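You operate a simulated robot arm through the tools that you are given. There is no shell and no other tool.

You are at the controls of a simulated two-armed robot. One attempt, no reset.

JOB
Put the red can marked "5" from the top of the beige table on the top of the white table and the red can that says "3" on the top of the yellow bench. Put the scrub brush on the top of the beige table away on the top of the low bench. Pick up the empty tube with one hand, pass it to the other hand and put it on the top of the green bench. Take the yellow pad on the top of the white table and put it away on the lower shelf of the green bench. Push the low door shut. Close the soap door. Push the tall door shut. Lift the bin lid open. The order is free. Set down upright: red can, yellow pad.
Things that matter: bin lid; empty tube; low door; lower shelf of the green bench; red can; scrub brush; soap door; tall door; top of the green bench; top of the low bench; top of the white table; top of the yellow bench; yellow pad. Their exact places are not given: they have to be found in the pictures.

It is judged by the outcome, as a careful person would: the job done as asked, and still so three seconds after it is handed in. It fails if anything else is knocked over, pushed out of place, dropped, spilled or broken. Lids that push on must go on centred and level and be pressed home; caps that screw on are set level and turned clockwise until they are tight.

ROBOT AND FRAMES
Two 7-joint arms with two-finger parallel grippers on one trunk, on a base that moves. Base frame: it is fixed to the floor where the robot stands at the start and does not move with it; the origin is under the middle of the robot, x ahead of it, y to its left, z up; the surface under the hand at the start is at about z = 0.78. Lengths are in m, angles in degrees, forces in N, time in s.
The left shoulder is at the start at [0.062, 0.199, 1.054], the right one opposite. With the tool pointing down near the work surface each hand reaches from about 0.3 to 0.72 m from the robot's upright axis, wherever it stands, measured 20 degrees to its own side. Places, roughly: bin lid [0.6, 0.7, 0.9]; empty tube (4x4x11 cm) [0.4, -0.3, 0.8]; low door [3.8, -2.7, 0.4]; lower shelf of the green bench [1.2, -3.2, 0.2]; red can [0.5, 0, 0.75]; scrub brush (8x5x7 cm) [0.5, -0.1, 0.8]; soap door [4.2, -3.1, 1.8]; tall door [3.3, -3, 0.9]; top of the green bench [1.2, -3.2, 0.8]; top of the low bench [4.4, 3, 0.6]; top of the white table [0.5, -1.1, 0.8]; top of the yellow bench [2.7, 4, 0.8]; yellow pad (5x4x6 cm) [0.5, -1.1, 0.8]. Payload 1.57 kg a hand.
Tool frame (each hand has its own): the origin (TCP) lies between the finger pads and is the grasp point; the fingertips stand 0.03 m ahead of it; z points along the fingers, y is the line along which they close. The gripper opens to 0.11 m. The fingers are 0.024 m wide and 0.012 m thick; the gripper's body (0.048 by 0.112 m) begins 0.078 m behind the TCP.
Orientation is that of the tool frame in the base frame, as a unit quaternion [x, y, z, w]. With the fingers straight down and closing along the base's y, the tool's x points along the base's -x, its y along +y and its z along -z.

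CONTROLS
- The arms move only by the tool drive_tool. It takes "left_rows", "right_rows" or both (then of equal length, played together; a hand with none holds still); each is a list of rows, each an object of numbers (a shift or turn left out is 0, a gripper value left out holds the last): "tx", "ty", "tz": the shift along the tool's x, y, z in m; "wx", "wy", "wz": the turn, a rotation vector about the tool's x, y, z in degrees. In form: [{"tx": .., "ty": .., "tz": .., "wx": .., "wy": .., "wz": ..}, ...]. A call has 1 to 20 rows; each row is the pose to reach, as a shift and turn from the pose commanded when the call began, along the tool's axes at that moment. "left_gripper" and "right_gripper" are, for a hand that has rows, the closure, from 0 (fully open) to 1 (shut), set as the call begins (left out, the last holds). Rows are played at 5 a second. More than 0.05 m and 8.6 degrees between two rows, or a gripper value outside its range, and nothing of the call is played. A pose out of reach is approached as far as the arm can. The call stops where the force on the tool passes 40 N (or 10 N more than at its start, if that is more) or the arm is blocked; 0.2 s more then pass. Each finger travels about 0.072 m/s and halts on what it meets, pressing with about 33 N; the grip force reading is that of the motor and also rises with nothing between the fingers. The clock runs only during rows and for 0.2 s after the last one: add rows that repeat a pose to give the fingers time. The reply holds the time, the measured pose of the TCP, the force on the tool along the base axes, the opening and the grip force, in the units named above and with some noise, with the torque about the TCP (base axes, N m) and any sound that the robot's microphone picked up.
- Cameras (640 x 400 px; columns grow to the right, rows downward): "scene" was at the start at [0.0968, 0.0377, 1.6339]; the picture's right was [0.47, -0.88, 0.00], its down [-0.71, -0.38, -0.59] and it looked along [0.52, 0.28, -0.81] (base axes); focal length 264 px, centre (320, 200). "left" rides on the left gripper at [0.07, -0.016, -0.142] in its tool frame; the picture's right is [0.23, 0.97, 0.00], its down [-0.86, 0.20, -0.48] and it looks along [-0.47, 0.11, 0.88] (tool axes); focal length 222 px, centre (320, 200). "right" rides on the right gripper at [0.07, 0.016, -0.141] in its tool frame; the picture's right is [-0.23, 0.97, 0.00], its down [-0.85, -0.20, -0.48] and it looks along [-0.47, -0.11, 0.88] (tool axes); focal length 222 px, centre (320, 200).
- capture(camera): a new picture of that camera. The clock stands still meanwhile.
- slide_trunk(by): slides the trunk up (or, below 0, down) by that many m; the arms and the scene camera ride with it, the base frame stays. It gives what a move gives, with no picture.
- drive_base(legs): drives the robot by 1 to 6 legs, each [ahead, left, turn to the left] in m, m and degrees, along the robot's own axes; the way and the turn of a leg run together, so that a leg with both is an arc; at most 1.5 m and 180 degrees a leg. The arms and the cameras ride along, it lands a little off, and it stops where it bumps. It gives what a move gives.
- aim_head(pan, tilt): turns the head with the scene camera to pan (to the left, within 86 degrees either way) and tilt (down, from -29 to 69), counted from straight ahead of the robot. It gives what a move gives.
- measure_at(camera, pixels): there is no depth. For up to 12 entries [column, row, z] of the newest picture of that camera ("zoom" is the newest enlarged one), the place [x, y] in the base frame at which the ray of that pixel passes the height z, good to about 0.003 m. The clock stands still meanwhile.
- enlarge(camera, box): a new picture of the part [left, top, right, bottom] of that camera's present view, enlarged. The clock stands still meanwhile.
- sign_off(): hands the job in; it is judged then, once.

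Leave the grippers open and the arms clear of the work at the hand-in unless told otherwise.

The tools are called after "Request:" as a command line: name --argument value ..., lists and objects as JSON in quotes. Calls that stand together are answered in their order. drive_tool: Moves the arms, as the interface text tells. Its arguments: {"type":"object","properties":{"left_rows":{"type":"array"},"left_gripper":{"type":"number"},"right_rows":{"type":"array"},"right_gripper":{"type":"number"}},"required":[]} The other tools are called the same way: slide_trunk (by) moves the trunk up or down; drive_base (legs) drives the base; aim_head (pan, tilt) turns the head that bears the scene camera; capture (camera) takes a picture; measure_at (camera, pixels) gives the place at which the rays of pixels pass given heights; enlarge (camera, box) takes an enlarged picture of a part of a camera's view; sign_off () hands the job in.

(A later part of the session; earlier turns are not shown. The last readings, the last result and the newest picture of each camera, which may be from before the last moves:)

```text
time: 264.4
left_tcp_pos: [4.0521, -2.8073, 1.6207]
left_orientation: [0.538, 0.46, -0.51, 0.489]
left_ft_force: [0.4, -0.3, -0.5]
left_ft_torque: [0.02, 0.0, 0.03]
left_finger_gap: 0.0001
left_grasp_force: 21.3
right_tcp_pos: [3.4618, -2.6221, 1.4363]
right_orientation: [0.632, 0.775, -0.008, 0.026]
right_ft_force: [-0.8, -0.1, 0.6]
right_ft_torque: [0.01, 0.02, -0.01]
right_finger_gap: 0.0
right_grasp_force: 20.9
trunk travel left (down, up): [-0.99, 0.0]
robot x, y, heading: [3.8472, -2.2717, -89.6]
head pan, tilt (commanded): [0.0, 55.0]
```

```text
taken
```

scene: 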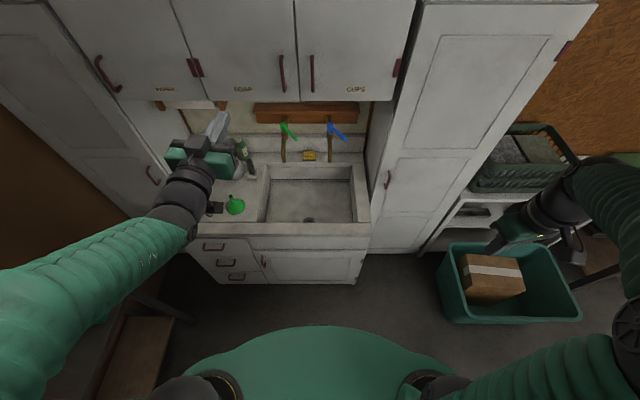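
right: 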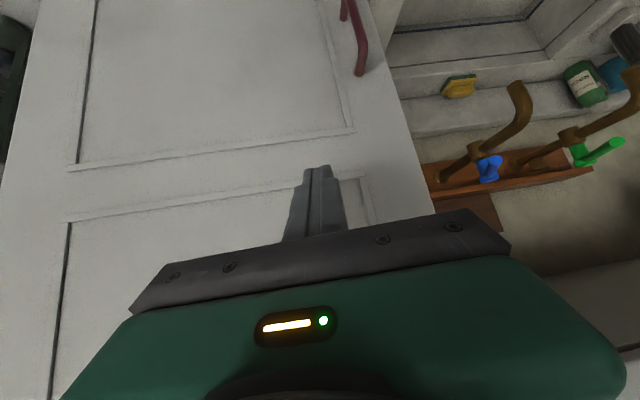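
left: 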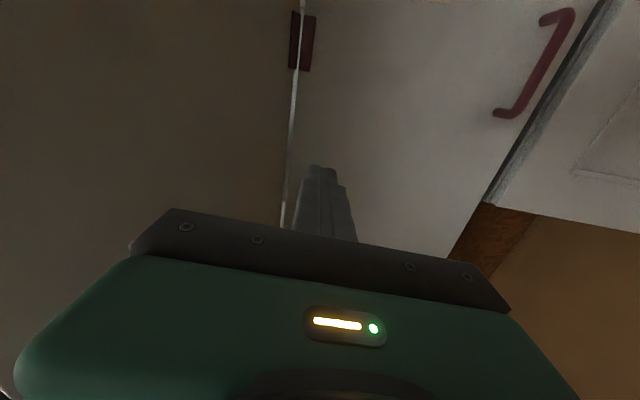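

All three cabinet doors (SOAP, low, tall) are flush. Now the last two items. I fold the left arm back down at the side, lower the trunk, and open both hands.

Request:
drive_tool --left_gripper 0.3 --left_rows '[{"tx": 0.0083, "ty": 0.0158, "tz": -0.015, "wy": 7.5}, {"tx": 0.0167, "ty": 0.0317, "tz": -0.03, "wy": 15}, {"tx": 0.025, "ty": 0.0475, "tz": -0.045, "wy": 22.5}, {"tx": 0.0333, "ty": 0.0633, "tz": -0.06, "wy": 30}, {"tx": 0.0417, "ty": 0.0792, "tz": -0.075, "wy": 37.5}, {"tx": 0.05, "ty": 0.095, "tz": -0.09, "wy": 45}, {"tx": 0.0583, "ty": 0.1108, "tz": -0.105, "wy": 52.5}, {"tx": 0.0667, "ty": 0.1267, "tz": -0.12, "wy": 60}, {"tx": 0.075, "ty": 0.1425, "tz": -0.135, "wy": 67.5}, {"tx": 0.0833, "ty": 0.1583, "tz": -0.15, "wy": 75}, {"tx": 0.0917, "ty": 0.1742, "tz": -0.165, "wy": 82.5}, {"tx": 0.1, "ty": 0.19, "tz": -0.18, "wy": 90}]'

Request:
slide_trunk --by -0.25

Request:
drive_base --legs '[[-0.1, 0, 0], [0, -1.4, 0], [0, -1.4, 0], [0, -1.3, 0]]'

```text
time: 267.0
left_tcp_pos: [4.2676, -2.6501, 1.5306]
left_orientation: [0.74, 0.672, 0.02, 0.018]
left_ft_force: [-0.2, 0.6, 0.7]
left_ft_torque: [0.02, 0.05, 0.0]
left_finger_gap: 0.0765
left_grasp_force: 0.0
left hand out of reach, approached as far as the arm can: row 3, 4
right_tcp_pos: [3.4624, -2.6249, 1.4369]
right_orientation: [0.632, 0.775, -0.008, 0.024]
right_ft_force: [0.2, 0.0, 0.6]
right_ft_torque: [-0.01, 0.03, -0.04]
right_finger_gap: 0.0
right_grasp_force: 20.8
trunk travel left (down, up): [-0.99, 0.0]
robot x, y, heading: [3.8502, -2.2696, -90.2]
head pan, tilt (commanded): [0.0, 55.0]
```

```text
time: 269.6
left_tcp_pos: [4.2669, -2.6472, 1.2809]
left_orientation: [0.741, 0.671, 0.02, 0.02]
left_ft_force: [0.4, -0.1, -0.2]
left_ft_torque: [-0.01, 0.01, 0.0]
left_finger_gap: 0.077
left_grasp_force: 0.1
right_tcp_pos: [3.4618, -2.6228, 1.1881]
right_orientation: [0.633, 0.774, -0.009, 0.025]
right_ft_force: [-0.4, -0.3, -0.2]
right_ft_torque: [0.0, 0.05, 0.04]
right_finger_gap: 0.0
right_grasp_force: 21.0
trunk travel left (down, up): [-0.74, 0.25]
robot x, y, heading: [3.851, -2.2712, -89.8]
head pan, tilt (commanded): [0.0, 55.0]
```

```text
time: 289.9
left_tcp_pos: [0.1887, -2.5634, 1.2808]
left_orientation: [0.743, 0.669, 0.018, 0.019]
left_ft_force: [0.1, 0.2, 0.3]
left_ft_torque: [0.01, 0.02, 0.02]
left_finger_gap: 0.0771
left_grasp_force: 0.1
right_tcp_pos: [-0.6154, -2.5348, 1.1872]
right_orientation: [0.634, 0.773, -0.009, 0.023]
right_ft_force: [0.5, 0.5, -0.6]
right_ft_torque: [0.0, 0.0, -0.02]
right_finger_gap: 0.0
right_grasp_force: 20.8
trunk travel left (down, up): [-0.74, 0.25]
robot x, y, heading: [-0.2257, -2.1829, -90.0]
head pan, tilt (commanded): [0.0, 55.0]
```

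I'm at (-0.23, -2.18). I go backward along +y to the beige table, then turn left to face it.

Request:
drive_base --legs '[[0, -0.08, 0], [-1.3, 0, 0], [-0.8, 0, 0], [0, 0, 90]]'

Request:
aim_head --pan 0 --tilt 50

Request:
capture --camera "scene"

```text
time: 304.8
left_tcp_pos: [0.0757, 0.3221, 1.282]
left_orientation: [0.05, 0.998, 0.028, 0.001]
left_ft_force: [0.5, -0.2, 0.3]
left_ft_torque: [0.01, -0.02, 0.02]
left_finger_gap: 0.0771
left_grasp_force: 0.1
right_tcp_pos: [0.05, -0.4827, 1.1868]
right_orientation: [-0.1, 0.995, 0.012, 0.024]
right_ft_force: [0.1, -0.6, 0.6]
right_ft_torque: [0.0, 0.0, 0.02]
right_finger_gap: 0.0001
right_grasp_force: 21.2
trunk travel left (down, up): [-0.74, 0.25]
robot x, y, heading: [-0.3036, -0.091, 0.1]
head pan, tilt (commanded): [0.0, 55.0]
```

```text
time: 305.4
left_tcp_pos: [0.0752, 0.321, 1.2809]
left_orientation: [0.05, 0.998, 0.028, 0.0]
left_ft_force: [0.4, 0.2, -0.8]
left_ft_torque: [-0.03, 0.02, -0.02]
left_finger_gap: 0.0771
left_grasp_force: 0.1
right_tcp_pos: [0.0498, -0.4834, 1.1863]
right_orientation: [-0.101, 0.995, 0.011, 0.024]
right_ft_force: [-0.1, 0.0, -0.5]
right_ft_torque: [0.03, 0.05, -0.03]
right_finger_gap: 0.0002
right_grasp_force: 21.1
trunk travel left (down, up): [-0.74, 0.25]
robot x, y, heading: [-0.3, -0.0916, 0.3]
head pan, tilt (commanded): [0.0, 50.0]
```

```text
taken
```

scene: 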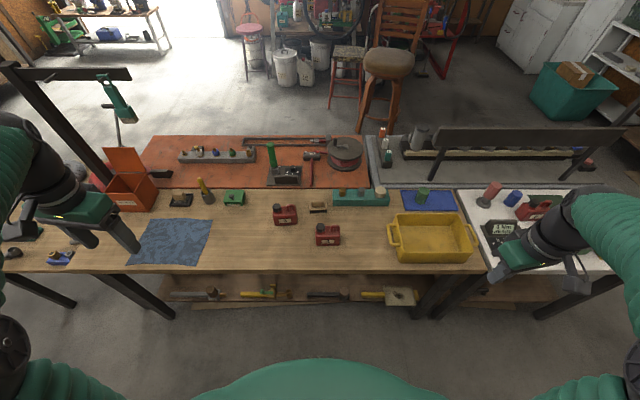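

I see can 3 (285,215), can 4 (327,235) and the brush (318,207). I drive forward 0.3 m and 0.2 m left, then zoom on the brush.

Request:
drive_base --legs '[[0.3, 0.2, 0]]'

Request:
aim_head --pan -10 --tilt 60

Request:
capture --camera "scene"

Request:
capture --camera "right"

```text
time: 307.8
left_tcp_pos: [0.372, 0.515, 1.2843]
left_orientation: [0.049, 0.998, 0.029, 0.0]
left_ft_force: [-0.5, 0.3, 1.0]
left_ft_torque: [0.03, -0.05, 0.01]
left_finger_gap: 0.0769
left_grasp_force: 0.1
right_tcp_pos: [0.3477, -0.2889, 1.1865]
right_orientation: [-0.101, 0.995, 0.013, 0.023]
right_ft_force: [0.0, -1.0, 0.4]
right_ft_torque: [0.01, 0.03, -0.01]
right_finger_gap: 0.0
right_grasp_force: 20.7
trunk travel left (down, up): [-0.74, 0.25]
robot x, y, heading: [-0.0063, 0.0998, 0.2]
head pan, tilt (commanded): [0.0, 50.0]
```

```text
time: 308.5
left_tcp_pos: [0.374, 0.5164, 1.281]
left_orientation: [0.05, 0.998, 0.028, 0.0]
left_ft_force: [-0.4, 0.3, 0.5]
left_ft_torque: [0.02, 0.01, 0.02]
left_finger_gap: 0.0769
left_grasp_force: 0.0
right_tcp_pos: [0.3485, -0.2868, 1.1868]
right_orientation: [-0.099, 0.995, 0.012, 0.022]
right_ft_force: [-0.6, 0.6, 0.5]
right_ft_torque: [0.04, 0.0, -0.02]
right_finger_gap: 0.0
right_grasp_force: 21.0
trunk travel left (down, up): [-0.74, 0.25]
robot x, y, heading: [0.0015, 0.1036, 0.2]
head pan, tilt (commanded): [-10.0, 60.0]
```

```text
taken
```

scene: 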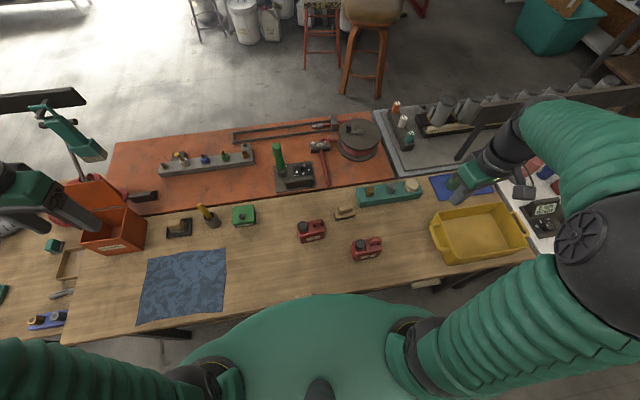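

```text
taken
```

right: 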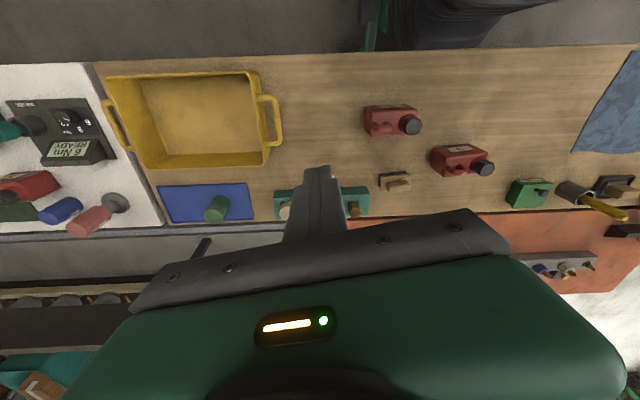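

Request:
enlarge --camera "scene" --box '[315, 190, 375, 230]'

Request:
measure_at --camera "zoom" --pixels '[[205, 300, 0.78], [410, 268, 0.78], [270, 180, 0.84], [300, 220, 0.82], [210, 240, 0.82], [400, 215, 0.82]]'

Request:
enlarge --camera "right" --box '[360, 150, 440, 210]'

```text
10.00 times, centred on (345, 210) of scene
```

zoom: 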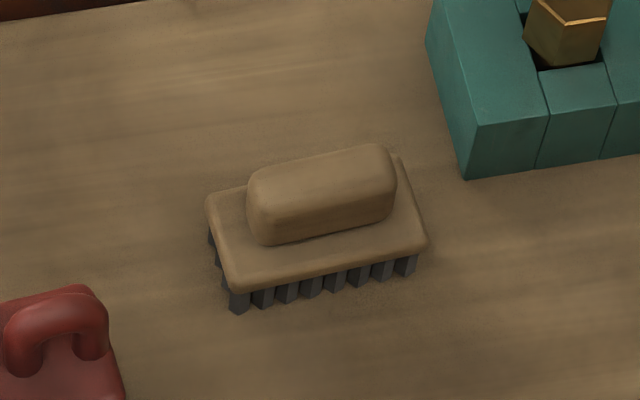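

```text
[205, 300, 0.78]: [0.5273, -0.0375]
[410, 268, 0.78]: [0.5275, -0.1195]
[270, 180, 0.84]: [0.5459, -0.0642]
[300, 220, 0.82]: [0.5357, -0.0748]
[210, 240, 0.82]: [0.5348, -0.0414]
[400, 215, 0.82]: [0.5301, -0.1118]
```

```text
6.67 times, centred on (400, 180) of right
```

zoom: 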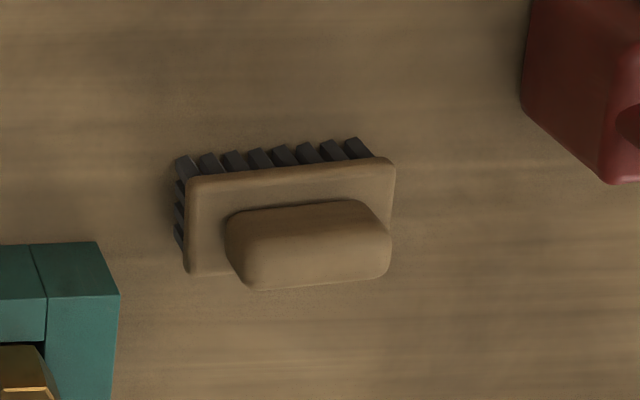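

The brush is a wooden block on bristles with a grip block on top. I measure its block corners and the grip in the right-hand zoom.

Request:
measure_at --camera "zoom" --pixels '[[188, 180, 0.815], [393, 160, 0.815], [188, 272, 0.815], [230, 215, 0.84], [365, 203, 0.84], [248, 285, 0.85], [388, 272, 0.85], [310, 240, 0.85]]'

Request:
enlarge --camera "scene" --box '[315, 190, 375, 230]'

Request:
measure_at --camera "zoom" --pixels '[[232, 288, 0.81], [425, 240, 0.81], [207, 200, 0.815], [397, 158, 0.815], [322, 185, 0.85], [262, 240, 0.83], [385, 205, 0.83]]'

```text
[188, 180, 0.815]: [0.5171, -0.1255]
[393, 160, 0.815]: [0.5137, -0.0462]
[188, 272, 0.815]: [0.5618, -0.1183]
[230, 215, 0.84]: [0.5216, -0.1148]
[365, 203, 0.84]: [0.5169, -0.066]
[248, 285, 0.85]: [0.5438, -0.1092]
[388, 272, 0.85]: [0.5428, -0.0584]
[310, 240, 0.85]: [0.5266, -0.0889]
```

```text
10.00 times, centred on (345, 210) of scene
```

zoom: 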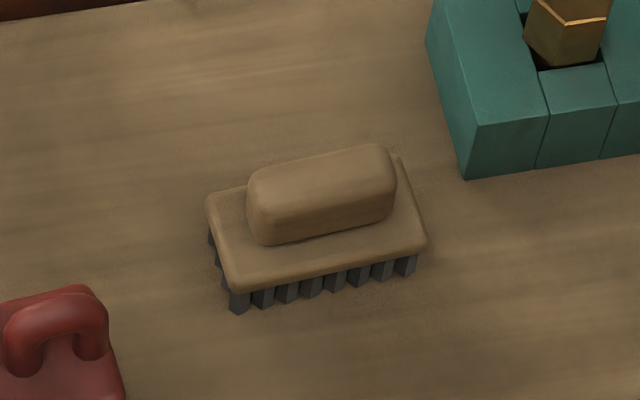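

```text
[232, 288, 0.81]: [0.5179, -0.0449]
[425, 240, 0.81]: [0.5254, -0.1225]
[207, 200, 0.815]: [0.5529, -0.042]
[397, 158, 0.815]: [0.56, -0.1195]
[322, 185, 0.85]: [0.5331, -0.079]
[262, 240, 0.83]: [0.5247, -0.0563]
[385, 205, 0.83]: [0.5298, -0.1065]
```

Brush centre ≈ (0.537, -0.082), its grip block 5.5 cm along y, top z ≈ 0.85. I move the right hand above it, straighten its tilt, closing along y with an 8 cm gap.

Request:
drive_tool --right_gripper 0.27 --right_rows '[{"tx": -0.0375, "ty": 0.0272, "tz": 0.0023, "wx": 0.2, "wy": 0.4, "wz": 1.2}, {"tx": -0.075, "ty": 0.0545, "tz": 0.0045, "wx": 0.4, "wy": 0.9, "wz": 2.3}, {"tx": -0.1126, "ty": 0.0817, "tz": 0.0068, "wx": 0.6, "wy": 1.3, "wz": 3.5}, {"tx": -0.15, "ty": 0.109, "tz": 0.009, "wx": 0.7, "wy": 1.7, "wz": 4.7}, {"tx": -0.1876, "ty": 0.1362, "tz": 0.0113, "wx": 0.9, "wy": 2.2, "wz": 5.8}, {"tx": -0.2251, "ty": 0.1635, "tz": 0.0136, "wx": 1.1, "wy": 2.6, "wz": 7}, {"tx": -0.2229, "ty": 0.1626, "tz": 0.061, "wx": 1.1, "wy": 2.6, "wz": 7}, {"tx": -0.2207, "ty": 0.1617, "tz": 0.108, "wx": 1.1, "wy": 2.6, "wz": 7}, {"tx": -0.2185, "ty": 0.1607, "tz": 0.155, "wx": 1.1, "wy": 2.6, "wz": 7}, {"tx": -0.2163, "ty": 0.1598, "tz": 0.203, "wx": 1.1, "wy": 2.6, "wz": 7}, {"tx": -0.2142, "ty": 0.1589, "tz": 0.2503, "wx": 1.1, "wy": 2.6, "wz": 7}]'

Request:
capture --camera "right"

Request:
enlarge --camera "right" --box '[260, 90, 420, 190]'

```text
time: 310.9
left_tcp_pos: [0.3762, 0.5208, 1.2807]
left_orientation: [0.049, 0.998, 0.026, -0.001]
left_ft_force: [-0.5, -0.2, 0.5]
left_ft_torque: [0.01, -0.06, 0.02]
left_finger_gap: 0.0768
left_grasp_force: 0.0
right_tcp_pos: [0.5389, -0.0762, 0.9503]
right_orientation: [-0.039, 0.999, 0.002, 0.002]
right_ft_force: [-0.2, -0.6, 0.0]
right_ft_torque: [-0.01, 0.02, 0.0]
right_finger_gap: 0.0804
right_grasp_force: 0.1
trunk travel left (down, up): [-0.74, 0.25]
robot x, y, heading: [-0.0053, 0.1003, 0.3]
head pan, tilt (commanded): [-10.0, 60.0]
```

```text
taken
```

right: 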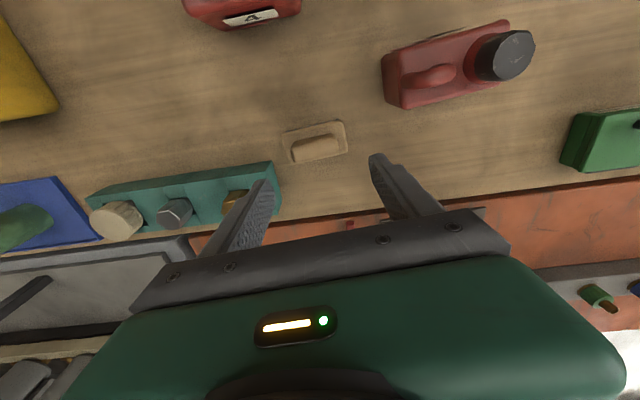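

```text
4.00 times, centred on (340, 140) of right
```

zoom: 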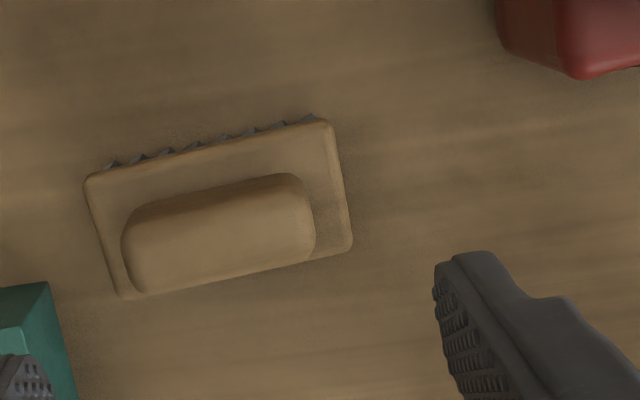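

I measure the brush in this closer view.

Request:
measure_at --camera "zoom" --pixels '[[85, 180, 0.82], [328, 122, 0.82], [350, 245, 0.82], [120, 297, 0.82], [222, 235, 0.85], [130, 250, 0.85], [312, 215, 0.85], [50, 285, 0.83]]'

```text
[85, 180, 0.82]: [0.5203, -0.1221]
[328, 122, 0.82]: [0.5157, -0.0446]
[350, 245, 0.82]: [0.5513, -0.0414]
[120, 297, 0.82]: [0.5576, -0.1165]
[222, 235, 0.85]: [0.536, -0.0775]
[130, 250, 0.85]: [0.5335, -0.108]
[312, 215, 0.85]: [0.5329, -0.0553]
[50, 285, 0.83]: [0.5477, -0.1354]
```

The brush centre is (0.536, -0.081). I descend to z ≈ 0.857 around its grip block and close.

Request:
drive_tool --right_rows '[{"tx": 0.0034, "ty": -0.0048, "tz": 0.03}, {"tx": 0.0034, "ty": -0.0048, "tz": 0.06}, {"tx": 0.0034, "ty": -0.0048, "tz": 0.085}, {"tx": 0.0034, "ty": -0.0048, "tz": 0.0933}, {"tx": 0.0034, "ty": -0.0048, "tz": 0.0933}]'

Request:
drive_tool --right_gripper 1 --right_rows '[{"tz": 0}, {"tz": 0}, {"tz": 0}, {"tz": 0}]'

Request:
capture --camera "right"

```text
time: 312.1
left_tcp_pos: [0.3759, 0.5212, 1.281]
left_orientation: [0.049, 0.998, 0.026, 0.0]
left_ft_force: [-0.2, -0.5, -0.5]
left_ft_torque: [0.0, -0.02, 0.01]
left_finger_gap: 0.077
left_grasp_force: 0.0
right_tcp_pos: [0.535, -0.0824, 0.8579]
right_orientation: [-0.04, 0.999, 0.001, 0.002]
right_ft_force: [-0.4, -0.3, 1.7]
right_ft_torque: [0.02, 0.01, -0.02]
right_finger_gap: 0.0804
right_grasp_force: 0.0
trunk travel left (down, up): [-0.74, 0.25]
robot x, y, heading: [-0.0044, 0.1011, 0.3]
head pan, tilt (commanded): [-10.0, 60.0]
```

```text
time: 313.1
left_tcp_pos: [0.375, 0.5209, 1.2816]
left_orientation: [0.049, 0.998, 0.027, 0.0]
left_ft_force: [-0.3, 0.1, -0.5]
left_ft_torque: [-0.01, 0.01, 0.01]
left_finger_gap: 0.0773
left_grasp_force: 0.0
right_tcp_pos: [0.5354, -0.0832, 0.8579]
right_orientation: [-0.039, 0.999, 0.001, 0.0]
right_ft_force: [0.4, 0.6, 0.2]
right_ft_torque: [-0.02, 0.02, -0.03]
right_finger_gap: 0.055
right_grasp_force: 33.1
trunk travel left (down, up): [-0.74, 0.25]
robot x, y, heading: [-0.004, 0.0964, 0.2]
head pan, tilt (commanded): [-10.0, 60.0]
```

```text
taken
```

right: 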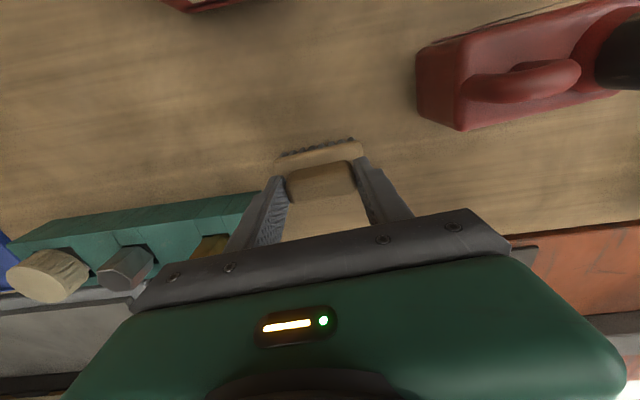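

The grip block is held (5.5 cm, 33 N). I lift the brush 25 cm.

Request:
drive_tool --right_rows '[{"tz": -0.03}, {"tz": -0.075}, {"tz": -0.12}, {"tz": -0.165}, {"tz": -0.21}, {"tz": -0.25}]'

Request:
capture --camera "right"

Request:
drive_base --legs '[[0, -0.25, 0]]'

Request:
aim_head --pan 5 --tilt 60

Request:
capture --camera "scene"

Request:
capture --camera "left"

```text
time: 314.5
left_tcp_pos: [0.3729, 0.5209, 1.2804]
left_orientation: [0.048, 0.998, 0.027, 0.0]
left_ft_force: [-0.1, 0.0, -0.1]
left_ft_torque: [0.02, 0.0, 0.04]
left_finger_gap: 0.0767
left_grasp_force: 0.1
right_tcp_pos: [0.5348, -0.0843, 1.1075]
right_orientation: [-0.039, 0.999, 0.001, 0.001]
right_ft_force: [-0.1, 0.9, -0.8]
right_ft_torque: [0.0, 0.02, 0.01]
right_finger_gap: 0.055
right_grasp_force: 33.7
trunk travel left (down, up): [-0.74, 0.25]
robot x, y, heading: [-0.0049, 0.1041, 0.2]
head pan, tilt (commanded): [-10.0, 60.0]
```

```text
taken
```

right: 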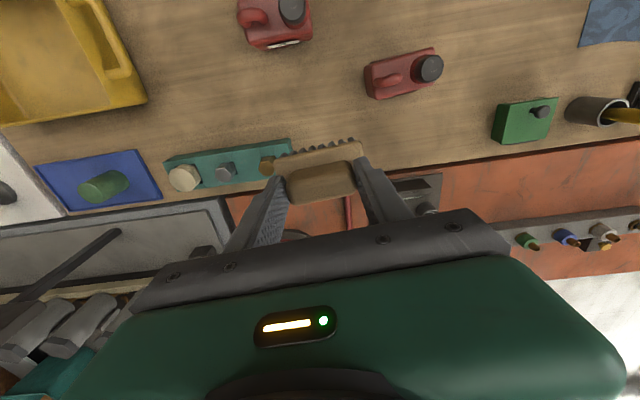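

```text
time: 316.3
left_tcp_pos: [0.3767, 0.2813, 1.2788]
left_orientation: [0.049, 0.998, 0.025, 0.001]
left_ft_force: [-0.5, -0.3, 0.2]
left_ft_torque: [-0.01, -0.04, 0.01]
left_finger_gap: 0.0768
left_grasp_force: 0.0
right_tcp_pos: [0.5356, -0.3248, 1.1079]
right_orientation: [-0.039, 0.999, -0.003, 0.001]
right_ft_force: [0.5, 0.4, -1.1]
right_ft_torque: [0.0, 0.07, 0.01]
right_finger_gap: 0.0552
right_grasp_force: 33.0
trunk travel left (down, up): [-0.74, 0.25]
robot x, y, heading: [-0.0001, -0.1423, 0.4]
head pan, tilt (commanded): [-10.0, 60.0]
```

```text
time: 317.1
left_tcp_pos: [0.3744, 0.2765, 1.2815]
left_orientation: [0.049, 0.998, 0.027, 0.001]
left_ft_force: [-0.5, 0.3, -0.6]
left_ft_torque: [-0.01, 0.03, 0.01]
left_finger_gap: 0.077
left_grasp_force: 0.1
right_tcp_pos: [0.5347, -0.3289, 1.108]
right_orientation: [-0.04, 0.999, 0.001, 0.003]
right_ft_force: [-0.9, -0.2, -0.1]
right_ft_torque: [-0.01, -0.04, -0.03]
right_finger_gap: 0.0555
right_grasp_force: 32.9
trunk travel left (down, up): [-0.74, 0.25]
robot x, y, heading: [-0.005, -0.1425, 0.1]
head pan, tilt (commanded): [5.0, 60.0]
```

```text
taken
```

scene: 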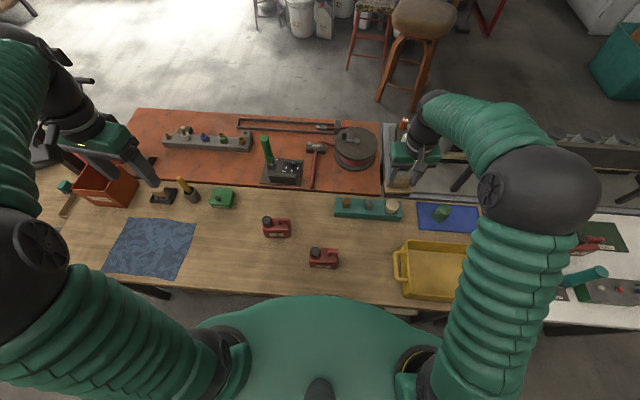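

```text
taken
```

left: 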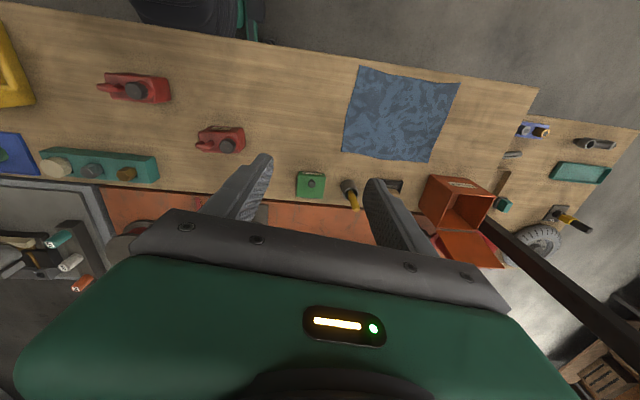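

The brush is held. Next can 3 with the left hand: I turn it about 97° so it closes across the can's narrow side and bring it above (0.478, 0.053).

Request:
drive_tool --left_gripper 0.18 --left_rows '[{"tx": -0.01, "ty": -0.017, "tz": -0.0009, "wx": 0.2, "wy": 0.2, "wz": -7.46}, {"tx": -0.02, "ty": -0.0339, "tz": -0.0018, "wx": 0.35, "wy": 0.4, "wz": -14.92}, {"tx": -0.0313, "ty": -0.053, "tz": -0.0029, "wx": 0.5, "wy": 0.6, "wz": -22.4}, {"tx": -0.0425, "ty": -0.0728, "tz": 0.0101, "wx": 0.7, "wy": 0.8, "wz": -29.8}, {"tx": -0.0538, "ty": -0.093, "tz": 0.0286, "wx": 0.9, "wy": 1.0, "wz": -37.3}, {"tx": -0.065, "ty": -0.1136, "tz": 0.0555, "wx": 1.1, "wy": 1.2, "wz": -44.8}, {"tx": -0.0763, "ty": -0.1342, "tz": 0.0825, "wx": 1.2, "wy": 1.4, "wz": -52.2}, {"tx": -0.0875, "ty": -0.1549, "tz": 0.1122, "wx": 1.4, "wy": 1.6, "wz": -59.7}, {"tx": -0.0975, "ty": -0.1735, "tz": 0.142, "wx": 1.6, "wy": 1.8, "wz": -67.2}, {"tx": -0.1075, "ty": -0.1923, "tz": 0.1746, "wx": 1.8, "wy": 2.0, "wz": -74.6}, {"tx": -0.115, "ty": -0.2068, "tz": 0.2075, "wx": 1.9, "wy": 2.2, "wz": -82.1}, {"tx": -0.1213, "ty": -0.2191, "tz": 0.2377, "wx": 2.1, "wy": 2.4, "wz": -89.5}, {"tx": -0.1252, "ty": -0.2271, "tz": 0.268, "wx": 2.3, "wy": 2.6, "wz": -97}]'

Request:
capture --camera "left"

Request:
capture --camera "scene"

```text
time: 319.9
left_tcp_pos: [0.4803, 0.0505, 1.0006]
left_orientation: [0.717, -0.697, -0.001, 0.0]
left_ft_force: [1.0, 0.4, 0.0]
left_ft_torque: [0.0, 0.01, -0.01]
left_finger_gap: 0.09
left_grasp_force: 0.0
right_tcp_pos: [0.5353, -0.3313, 1.1067]
right_orientation: [-0.039, 0.999, 0.001, 0.001]
right_ft_force: [0.3, 0.0, -1.4]
right_ft_torque: [0.01, -0.04, 0.01]
right_finger_gap: 0.055
right_grasp_force: 32.6
trunk travel left (down, up): [-0.74, 0.25]
robot x, y, heading: [0.0005, -0.1403, 0.1]
head pan, tilt (commanded): [5.0, 60.0]
```

```text
taken
```

left: 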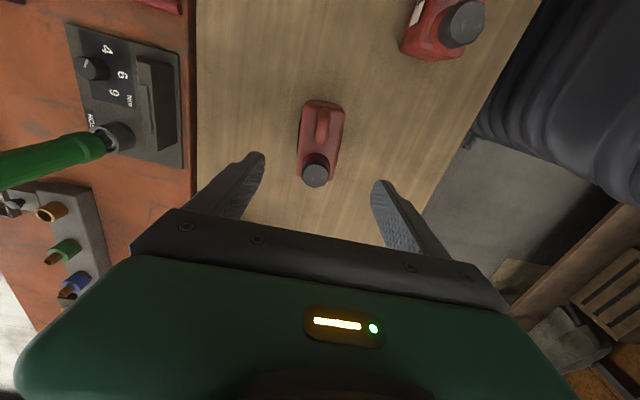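

```text
taken
```

scene: 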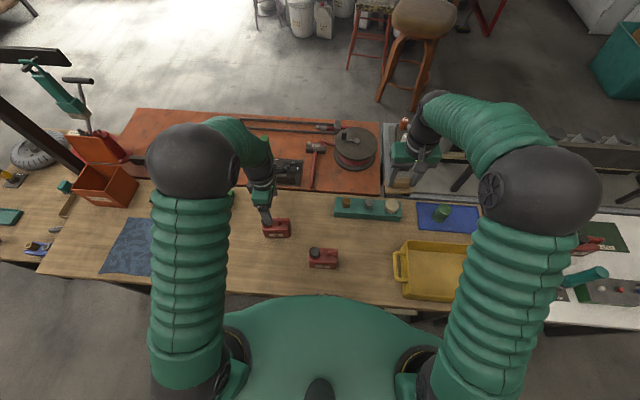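

The left hand is above can 3. I zoom in and measure the can.

Request:
enlarge --camera "left" --box '[240, 85, 400, 205]'

Request:
measure_at --camera "zoom" --pixels '[[222, 60, 0.84], [345, 80, 0.84], [195, 260, 0.84], [315, 262, 0.84], [250, 310, 0.87], [270, 130, 0.86]]'

```text
3.33 times, centred on (320, 145) of left
```

zoom: 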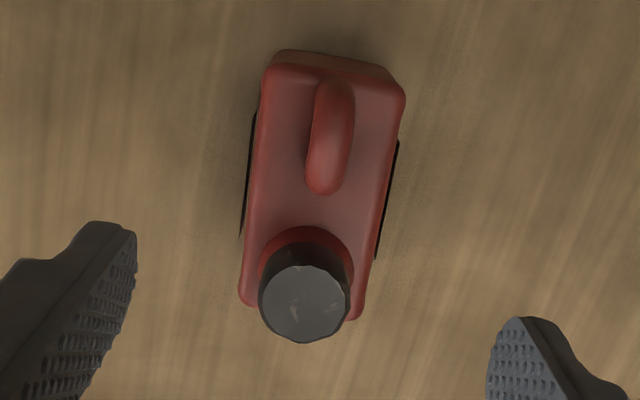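

```text
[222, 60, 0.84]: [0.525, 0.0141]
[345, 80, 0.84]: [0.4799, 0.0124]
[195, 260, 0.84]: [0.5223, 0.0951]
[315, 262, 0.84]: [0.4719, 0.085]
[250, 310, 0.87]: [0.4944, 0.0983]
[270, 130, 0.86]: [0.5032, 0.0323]
```

I measure the real corners: (265,68), (403,95), (242,300), (358,318).

Request:
measure_at --camera "zoom" --pixels '[[265, 68, 0.84], [403, 95, 0.84], [242, 300, 0.84], [358, 318, 0.84], [305, 300, 0.87], [330, 135, 0.86]]'

```text
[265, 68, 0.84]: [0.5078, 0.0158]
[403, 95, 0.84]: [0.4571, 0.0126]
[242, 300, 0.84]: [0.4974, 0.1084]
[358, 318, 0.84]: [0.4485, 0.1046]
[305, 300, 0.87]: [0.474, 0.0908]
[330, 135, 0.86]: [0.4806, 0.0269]
```

Can 3's centre is (0.478, 0.060), yawed 6°. I correct and descend to z ≈ 0.82.

Request:
drive_tool --left_rows '[{"tx": -0.0086, "ty": 0.0021, "tz": 0.0, "wz": -4}, {"tx": -0.0086, "ty": 0.0021, "tz": 0.04, "wz": -4}, {"tx": -0.0086, "ty": 0.0021, "tz": 0.08, "wz": -4}, {"tx": -0.0086, "ty": 0.0021, "tz": 0.12, "wz": -4}, {"tx": -0.0086, "ty": 0.0021, "tz": 0.155, "wz": -4}, {"tx": -0.0086, "ty": 0.0021, "tz": 0.18, "wz": -4}, {"tx": -0.0086, "ty": 0.0021, "tz": 0.18, "wz": -4}]'

Request:
capture --camera "left"

Request:
drive_tool --left_gripper 1 --left_rows '[{"tz": 0}, {"tz": 0}, {"tz": 0}, {"tz": 0}]'

```text
time: 321.4
left_tcp_pos: [0.4756, 0.0589, 0.8212]
left_orientation: [0.741, -0.672, -0.001, -0.002]
left_ft_force: [0.0, -0.9, -0.1]
left_ft_torque: [-0.01, -0.02, -0.01]
left_finger_gap: 0.09
left_grasp_force: 0.1
right_tcp_pos: [0.534, -0.3318, 1.1085]
right_orientation: [-0.04, 0.999, 0.001, 0.003]
right_ft_force: [0.5, 0.4, 0.4]
right_ft_torque: [-0.03, -0.01, -0.01]
right_finger_gap: 0.055
right_grasp_force: 33.0
trunk travel left (down, up): [-0.74, 0.25]
robot x, y, heading: [-0.0061, -0.1463, 0.3]
head pan, tilt (commanded): [5.0, 60.0]
```

```text
taken
```

left: 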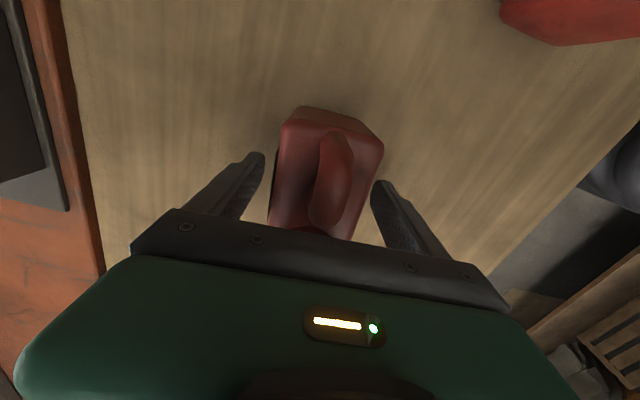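

```text
time: 322.4
left_tcp_pos: [0.4763, 0.0595, 0.8216]
left_orientation: [0.74, -0.672, -0.002, 0.0]
left_ft_force: [0.8, -0.4, 0.5]
left_ft_torque: [0.1, -0.07, 0.0]
left_finger_gap: 0.0547
left_grasp_force: 32.7
right_tcp_pos: [0.5356, -0.3297, 1.1072]
right_orientation: [-0.04, 0.999, 0.001, 0.002]
right_ft_force: [-0.6, -0.6, -1.4]
right_ft_torque: [0.06, -0.01, 0.0]
right_finger_gap: 0.055
right_grasp_force: 33.0
trunk travel left (down, up): [-0.74, 0.25]
robot x, y, heading: [-0.0031, -0.1441, 0.3]
head pan, tilt (commanded): [5.0, 60.0]
```

Can 3 is gripped. I lift it 28 cm, back the base away from the table by 0.35 m, and look left to plan the way to the yellow bench.

Request:
drive_tool --left_rows '[{"tz": -0.03}, {"tz": -0.075}, {"tz": -0.12}, {"tz": -0.165}, {"tz": -0.21}, {"tz": -0.25}, {"tz": -0.28}]'

Request:
drive_base --legs '[[-0.35, 0, 0]]'

Request:
aim_head --pan 60 --tilt 20

Request:
capture --camera "scene"

Request:
capture --camera "left"

```text
time: 324.1
left_tcp_pos: [0.4757, 0.0587, 1.1021]
left_orientation: [0.74, -0.673, -0.001, 0.0]
left_ft_force: [0.5, -0.1, -4.2]
left_ft_torque: [-0.01, -0.02, -0.01]
left_finger_gap: 0.0547
left_grasp_force: 32.9
right_tcp_pos: [0.5349, -0.331, 1.1082]
right_orientation: [-0.039, 0.999, 0.001, 0.002]
right_ft_force: [0.0, -0.5, -0.9]
right_ft_torque: [0.01, -0.01, 0.01]
right_finger_gap: 0.0553
right_grasp_force: 33.2
trunk travel left (down, up): [-0.74, 0.25]
robot x, y, heading: [-0.0031, -0.1474, 0.2]
head pan, tilt (commanded): [5.0, 60.0]
```

```text
time: 326.3
left_tcp_pos: [0.1294, 0.0592, 1.1004]
left_orientation: [0.741, -0.672, -0.002, 0.001]
left_ft_force: [0.7, 0.0, -3.4]
left_ft_torque: [-0.01, 0.01, 0.04]
left_finger_gap: 0.0546
left_grasp_force: 33.1
right_tcp_pos: [0.1902, -0.3295, 1.1061]
right_orientation: [-0.041, 0.999, 0.0, 0.002]
right_ft_force: [-0.4, -0.2, -1.2]
right_ft_torque: [0.0, -0.01, 0.01]
right_finger_gap: 0.0549
right_grasp_force: 33.3
trunk travel left (down, up): [-0.74, 0.25]
robot x, y, heading: [-0.3505, -0.1459, 0.4]
head pan, tilt (commanded): [5.0, 60.0]
```

```text
time: 327.6
left_tcp_pos: [0.125, 0.0581, 1.1011]
left_orientation: [0.741, -0.672, -0.001, 0.0]
left_ft_force: [0.0, 0.5, -3.9]
left_ft_torque: [-0.04, 0.01, 0.01]
left_finger_gap: 0.0549
left_grasp_force: 33.2
right_tcp_pos: [0.1848, -0.331, 1.1077]
right_orientation: [-0.04, 0.999, 0.0, 0.001]
right_ft_force: [-0.2, -1.3, -1.2]
right_ft_torque: [0.01, 0.0, 0.01]
right_finger_gap: 0.0549
right_grasp_force: 32.8
trunk travel left (down, up): [-0.74, 0.25]
robot x, y, heading: [-0.3484, -0.1443, 0.3]
head pan, tilt (commanded): [60.0, 20.0]
```

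```text
taken
```

scene: 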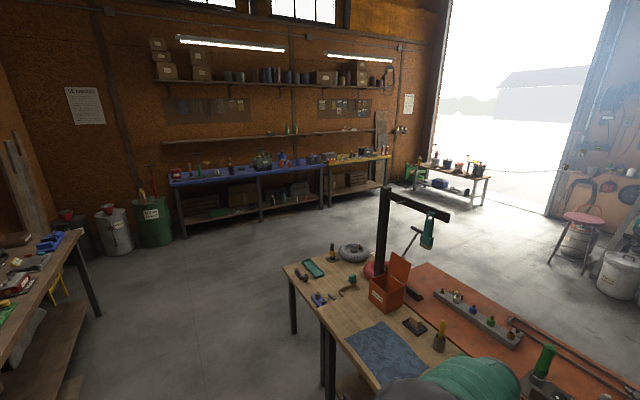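

```text
taken
```

left: 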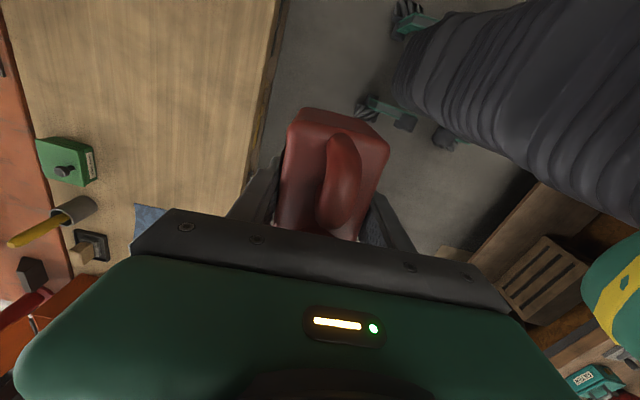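

The floor ahead-left is open. I measure the obstacles and benches: left bench leg (98,316), yellow bench front legs (329,207),(388,185), low bench (420,205),(484,205), and the small table corner leg (293,333).

Request:
measure_at --camera "scene" --pixels '[[98, 316, 0.0], [329, 207, 0.0], [388, 187, 0.0], [326, 166, 0.8], [391, 156, 0.8], [415, 188, 0.0], [484, 208, 0.0], [418, 166, 0.55], [490, 178, 0.55], [293, 333, 0.0], [184, 238, 0.0], [283, 264, 0.78]]'

Request:
enlarge --camera "scene" --box '[300, 120, 500, 240]'

```text
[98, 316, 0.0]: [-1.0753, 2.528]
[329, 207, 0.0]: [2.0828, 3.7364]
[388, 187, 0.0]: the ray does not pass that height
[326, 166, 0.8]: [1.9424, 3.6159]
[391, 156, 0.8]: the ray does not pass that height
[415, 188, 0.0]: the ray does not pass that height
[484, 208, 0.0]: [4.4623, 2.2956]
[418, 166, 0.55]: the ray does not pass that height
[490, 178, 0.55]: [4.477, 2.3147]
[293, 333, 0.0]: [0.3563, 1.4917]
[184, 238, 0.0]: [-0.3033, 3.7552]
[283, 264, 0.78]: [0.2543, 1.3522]
```

```text
3.20 times, centred on (400, 180) of scene
```

zoom: 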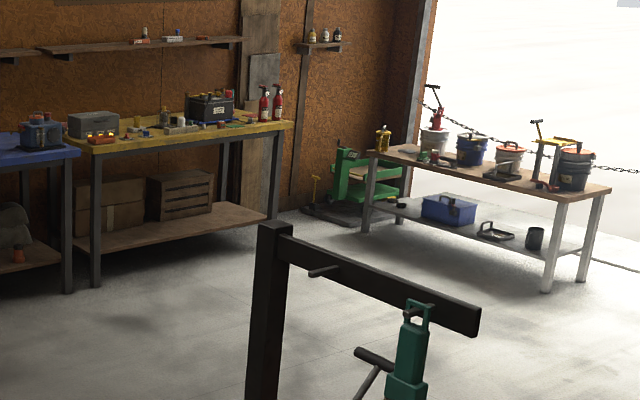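

The floor is clear. I strafe left 2.35 m, turn to face +y, then strafe right toward x ≈ 2.4 in front of the yellow bench.

Request:
drive_base --legs '[[0, 1.2, 0], [0, 1.15, 0], [0, 0, 90], [0, -1.4, 0], [0, -1.35, 0]]'

Request:
aim_head --pan 0 --tilt 30

Request:
capture --camera "scene"

```text
time: 355.8
left_tcp_pos: [2.1871, 2.6564, 1.1021]
left_orientation: [0.999, 0.042, 0.0, 0.0]
left_ft_force: [-0.2, -0.7, -3.6]
left_ft_torque: [-0.02, 0.02, 0.03]
left_finger_gap: 0.0546
left_grasp_force: 32.9
right_tcp_pos: [2.5779, 2.7108, 1.1102]
right_orientation: [0.731, -0.682, -0.002, -0.001]
right_ft_force: [0.0, 0.3, -0.9]
right_ft_torque: [0.01, 0.01, 0.02]
right_finger_gap: 0.0551
right_grasp_force: 32.7
trunk travel left (down, up): [-0.74, 0.25]
robot x, y, heading: [2.3869, 2.1763, 89.6]
head pan, tilt (commanded): [60.0, 20.0]
```

```text
time: 357.1
left_tcp_pos: [2.1895, 2.6545, 1.1019]
left_orientation: [0.999, 0.043, -0.001, -0.001]
left_ft_force: [0.5, -0.6, -3.7]
left_ft_torque: [0.01, -0.01, -0.01]
left_finger_gap: 0.0545
left_grasp_force: 33.1
right_tcp_pos: [2.5797, 2.7095, 1.1092]
right_orientation: [0.731, -0.682, -0.002, -0.002]
right_ft_force: [0.8, -0.1, -1.1]
right_ft_torque: [-0.02, 0.01, 0.0]
right_finger_gap: 0.0551
right_grasp_force: 32.8
trunk travel left (down, up): [-0.74, 0.25]
robot x, y, heading: [2.3877, 2.1761, 89.8]
head pan, tilt (commanded): [0.0, 30.0]
```

```text
taken
```

scene: 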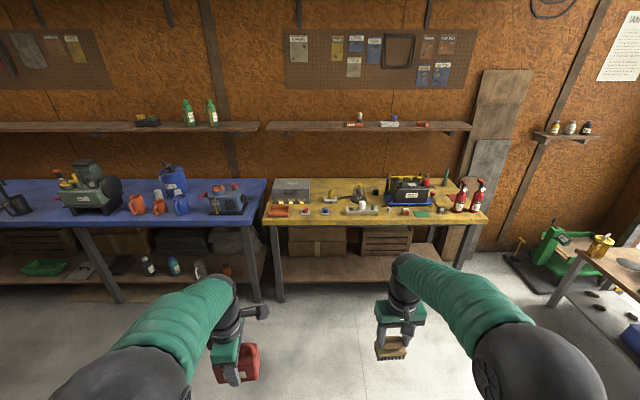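

The yellow bench lies ahead. I zoom in on its top to find a free spot for can 3.

Request:
enlarge --camera "scene" --box '[250, 160, 500, 240]'

Request:
measure_at --camera "scene" --pixels '[[264, 221, 0.8], [486, 218, 0.8], [275, 182, 0.8], [453, 180, 0.8], [330, 212, 0.8], [440, 205, 0.8]]'

```text
2.56 times, centred on (375, 200) of scene
```

zoom: 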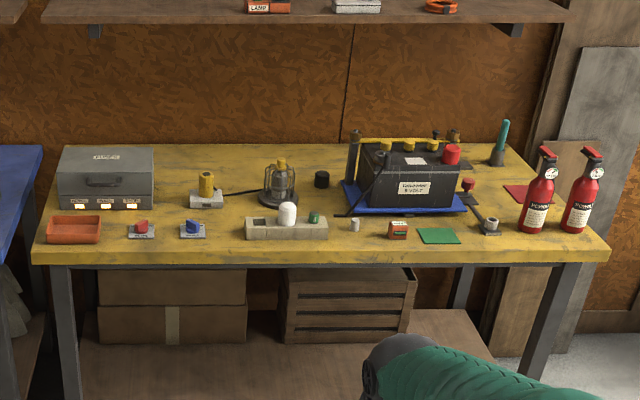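

```text
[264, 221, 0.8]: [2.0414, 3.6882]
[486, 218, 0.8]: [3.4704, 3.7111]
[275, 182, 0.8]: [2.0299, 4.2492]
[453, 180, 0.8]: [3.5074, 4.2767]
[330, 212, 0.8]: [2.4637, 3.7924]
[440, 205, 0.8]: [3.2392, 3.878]
```

The bench is fairly full. I drive 0.75 m closer to see the gaps properly.

Request:
drive_base --legs '[[0.75, 0, 0]]'

Request:
aim_head --pan 0 --tilt 40

Request:
capture --camera "scene"

Request:
capture --camera "right"

Request:
capture --camera "left"

```text
time: 361.1
left_tcp_pos: [2.1945, 3.4035, 1.103]
left_orientation: [0.999, 0.043, -0.002, -0.001]
left_ft_force: [0.6, -0.2, -3.5]
left_ft_torque: [-0.01, 0.02, 0.0]
left_finger_gap: 0.0547
left_grasp_force: 33.1
right_tcp_pos: [2.5846, 3.458, 1.1099]
right_orientation: [0.731, -0.683, -0.004, -0.002]
right_ft_force: [-0.5, 0.2, -1.2]
right_ft_torque: [0.02, -0.01, 0.01]
right_finger_gap: 0.0551
right_grasp_force: 32.9
trunk travel left (down, up): [-0.74, 0.25]
robot x, y, heading: [2.3925, 2.9228, 90.0]
head pan, tilt (commanded): [0.0, 30.0]
```

```text
time: 361.9
left_tcp_pos: [2.1931, 3.4015, 1.1035]
left_orientation: [0.999, 0.042, -0.001, -0.001]
left_ft_force: [-0.6, 0.4, -4.2]
left_ft_torque: [-0.02, -0.03, 0.01]
left_finger_gap: 0.0548
left_grasp_force: 33.2
right_tcp_pos: [2.5845, 3.4578, 1.1105]
right_orientation: [0.732, -0.681, -0.004, -0.002]
right_ft_force: [0.1, -0.1, -1.5]
right_ft_torque: [0.05, 0.04, -0.02]
right_finger_gap: 0.0552
right_grasp_force: 33.1
trunk travel left (down, up): [-0.74, 0.25]
robot x, y, heading: [2.3941, 2.9258, 89.6]
head pan, tilt (commanded): [0.0, 40.0]
```

```text
taken
```

scene: 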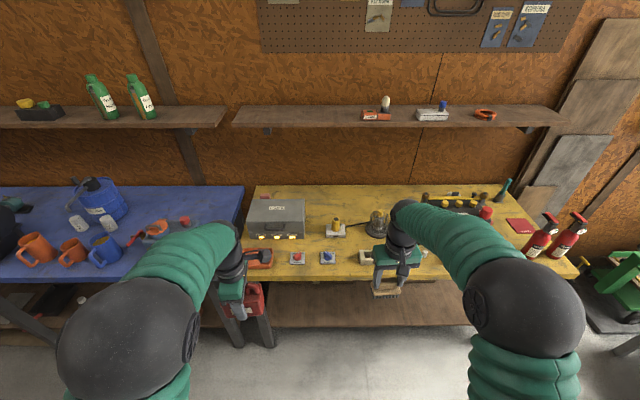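

```text
taken
```

right: 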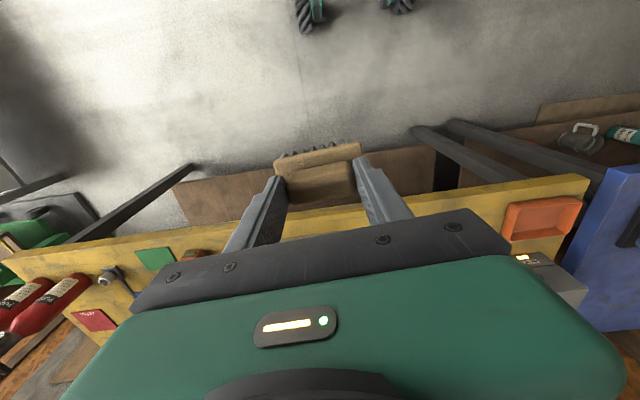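

```text
taken
```

left: 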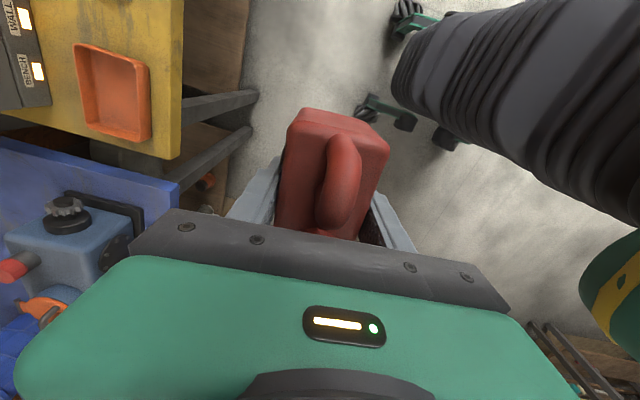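

I zoom on the left half of the bench top from here.

Request:
enlarge --camera "scene" --box '[235, 180, 405, 290]'

Request:
measure_at --camera "zoom" --pixels '[[260, 215, 0.8], [355, 215, 0.8], [210, 255, 0.8], [310, 275, 0.8], [390, 270, 0.8], [480, 255, 0.8], [60, 320, 0.8], [480, 320, 0.8], [300, 130, 0.8], [400, 130, 0.8]]'

```text
3.64 times, centred on (320, 235) of scene
```

zoom: 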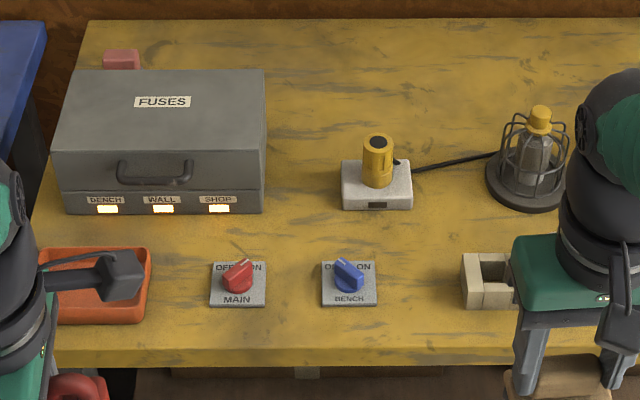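

```text
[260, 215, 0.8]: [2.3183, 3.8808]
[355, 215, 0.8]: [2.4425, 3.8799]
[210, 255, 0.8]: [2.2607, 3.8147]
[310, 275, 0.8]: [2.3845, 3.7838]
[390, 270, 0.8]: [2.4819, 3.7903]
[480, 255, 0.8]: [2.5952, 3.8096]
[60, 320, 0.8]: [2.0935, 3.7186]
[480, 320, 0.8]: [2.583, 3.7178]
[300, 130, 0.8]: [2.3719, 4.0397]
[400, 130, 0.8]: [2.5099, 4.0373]
```

There is a good spot between the fuse box/lamp row and the MAIN/BENCH switches, around (2.375, 3.848), with finger room front and back. I raise the trunk 10 cm for clearance, shift 0.18 m right and drive 0.37 m forward.

Request:
slide_trunk --by 0.1

Request:
drive_base --legs '[[0, -0.18, 0], [0.37, 0, 0]]'

Request:
aim_head --pan 15 --tilt 55

Request:
capture --camera "scene"

Request:
capture --camera "left"

```text
time: 363.2
left_tcp_pos: [2.193, 3.4033, 1.2038]
left_orientation: [0.999, 0.042, -0.001, -0.002]
left_ft_force: [0.6, -0.1, -2.7]
left_ft_torque: [0.04, -0.02, -0.02]
left_finger_gap: 0.055
left_grasp_force: 32.9
right_tcp_pos: [2.583, 3.4573, 1.2105]
right_orientation: [0.731, -0.682, -0.004, -0.002]
right_ft_force: [0.6, -0.8, -0.8]
right_ft_torque: [-0.01, 0.0, 0.01]
right_finger_gap: 0.055
right_grasp_force: 33.5
trunk travel left (down, up): [-0.84, 0.15]
robot x, y, heading: [2.3905, 2.9273, 89.6]
head pan, tilt (commanded): [0.0, 40.0]
```

```text
time: 366.7
left_tcp_pos: [2.3773, 3.7675, 1.2042]
left_orientation: [0.999, 0.045, -0.002, -0.003]
left_ft_force: [1.2, 0.1, -3.0]
left_ft_torque: [0.01, 0.02, -0.04]
left_finger_gap: 0.0546
left_grasp_force: 33.6
right_tcp_pos: [2.7671, 3.8231, 1.2117]
right_orientation: [0.732, -0.681, -0.005, -0.002]
right_ft_force: [-0.1, 0.4, 0.0]
right_ft_torque: [0.01, 0.03, 0.02]
right_finger_gap: 0.0552
right_grasp_force: 33.3
trunk travel left (down, up): [-0.84, 0.15]
robot x, y, heading: [2.5748, 3.296, 89.7]
head pan, tilt (commanded): [0.0, 40.0]
```

```text
time: 367.4
left_tcp_pos: [2.3726, 3.7677, 1.2032]
left_orientation: [0.999, 0.044, 0.001, -0.001]
left_ft_force: [-0.6, 1.2, -2.9]
left_ft_torque: [0.01, 0.04, -0.01]
left_finger_gap: 0.0549
left_grasp_force: 33.3
right_tcp_pos: [2.7626, 3.8258, 1.2112]
right_orientation: [0.732, -0.681, -0.003, -0.003]
right_ft_force: [-1.6, -0.1, -1.2]
right_ft_torque: [0.0, -0.01, 0.0]
right_finger_gap: 0.0551
right_grasp_force: 33.7
trunk travel left (down, up): [-0.84, 0.15]
robot x, y, heading: [2.5714, 3.2939, 89.7]
head pan, tilt (commanded): [15.0, 55.0]
```

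```text
taken
```

scene: 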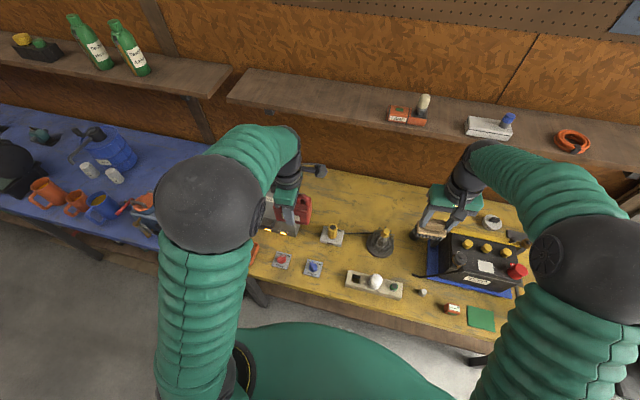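

```text
taken
```

left: 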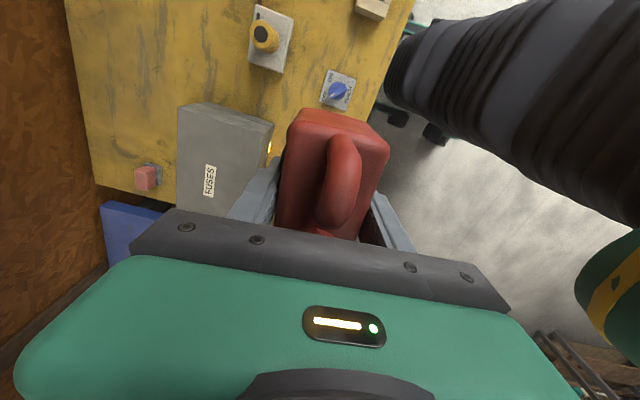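

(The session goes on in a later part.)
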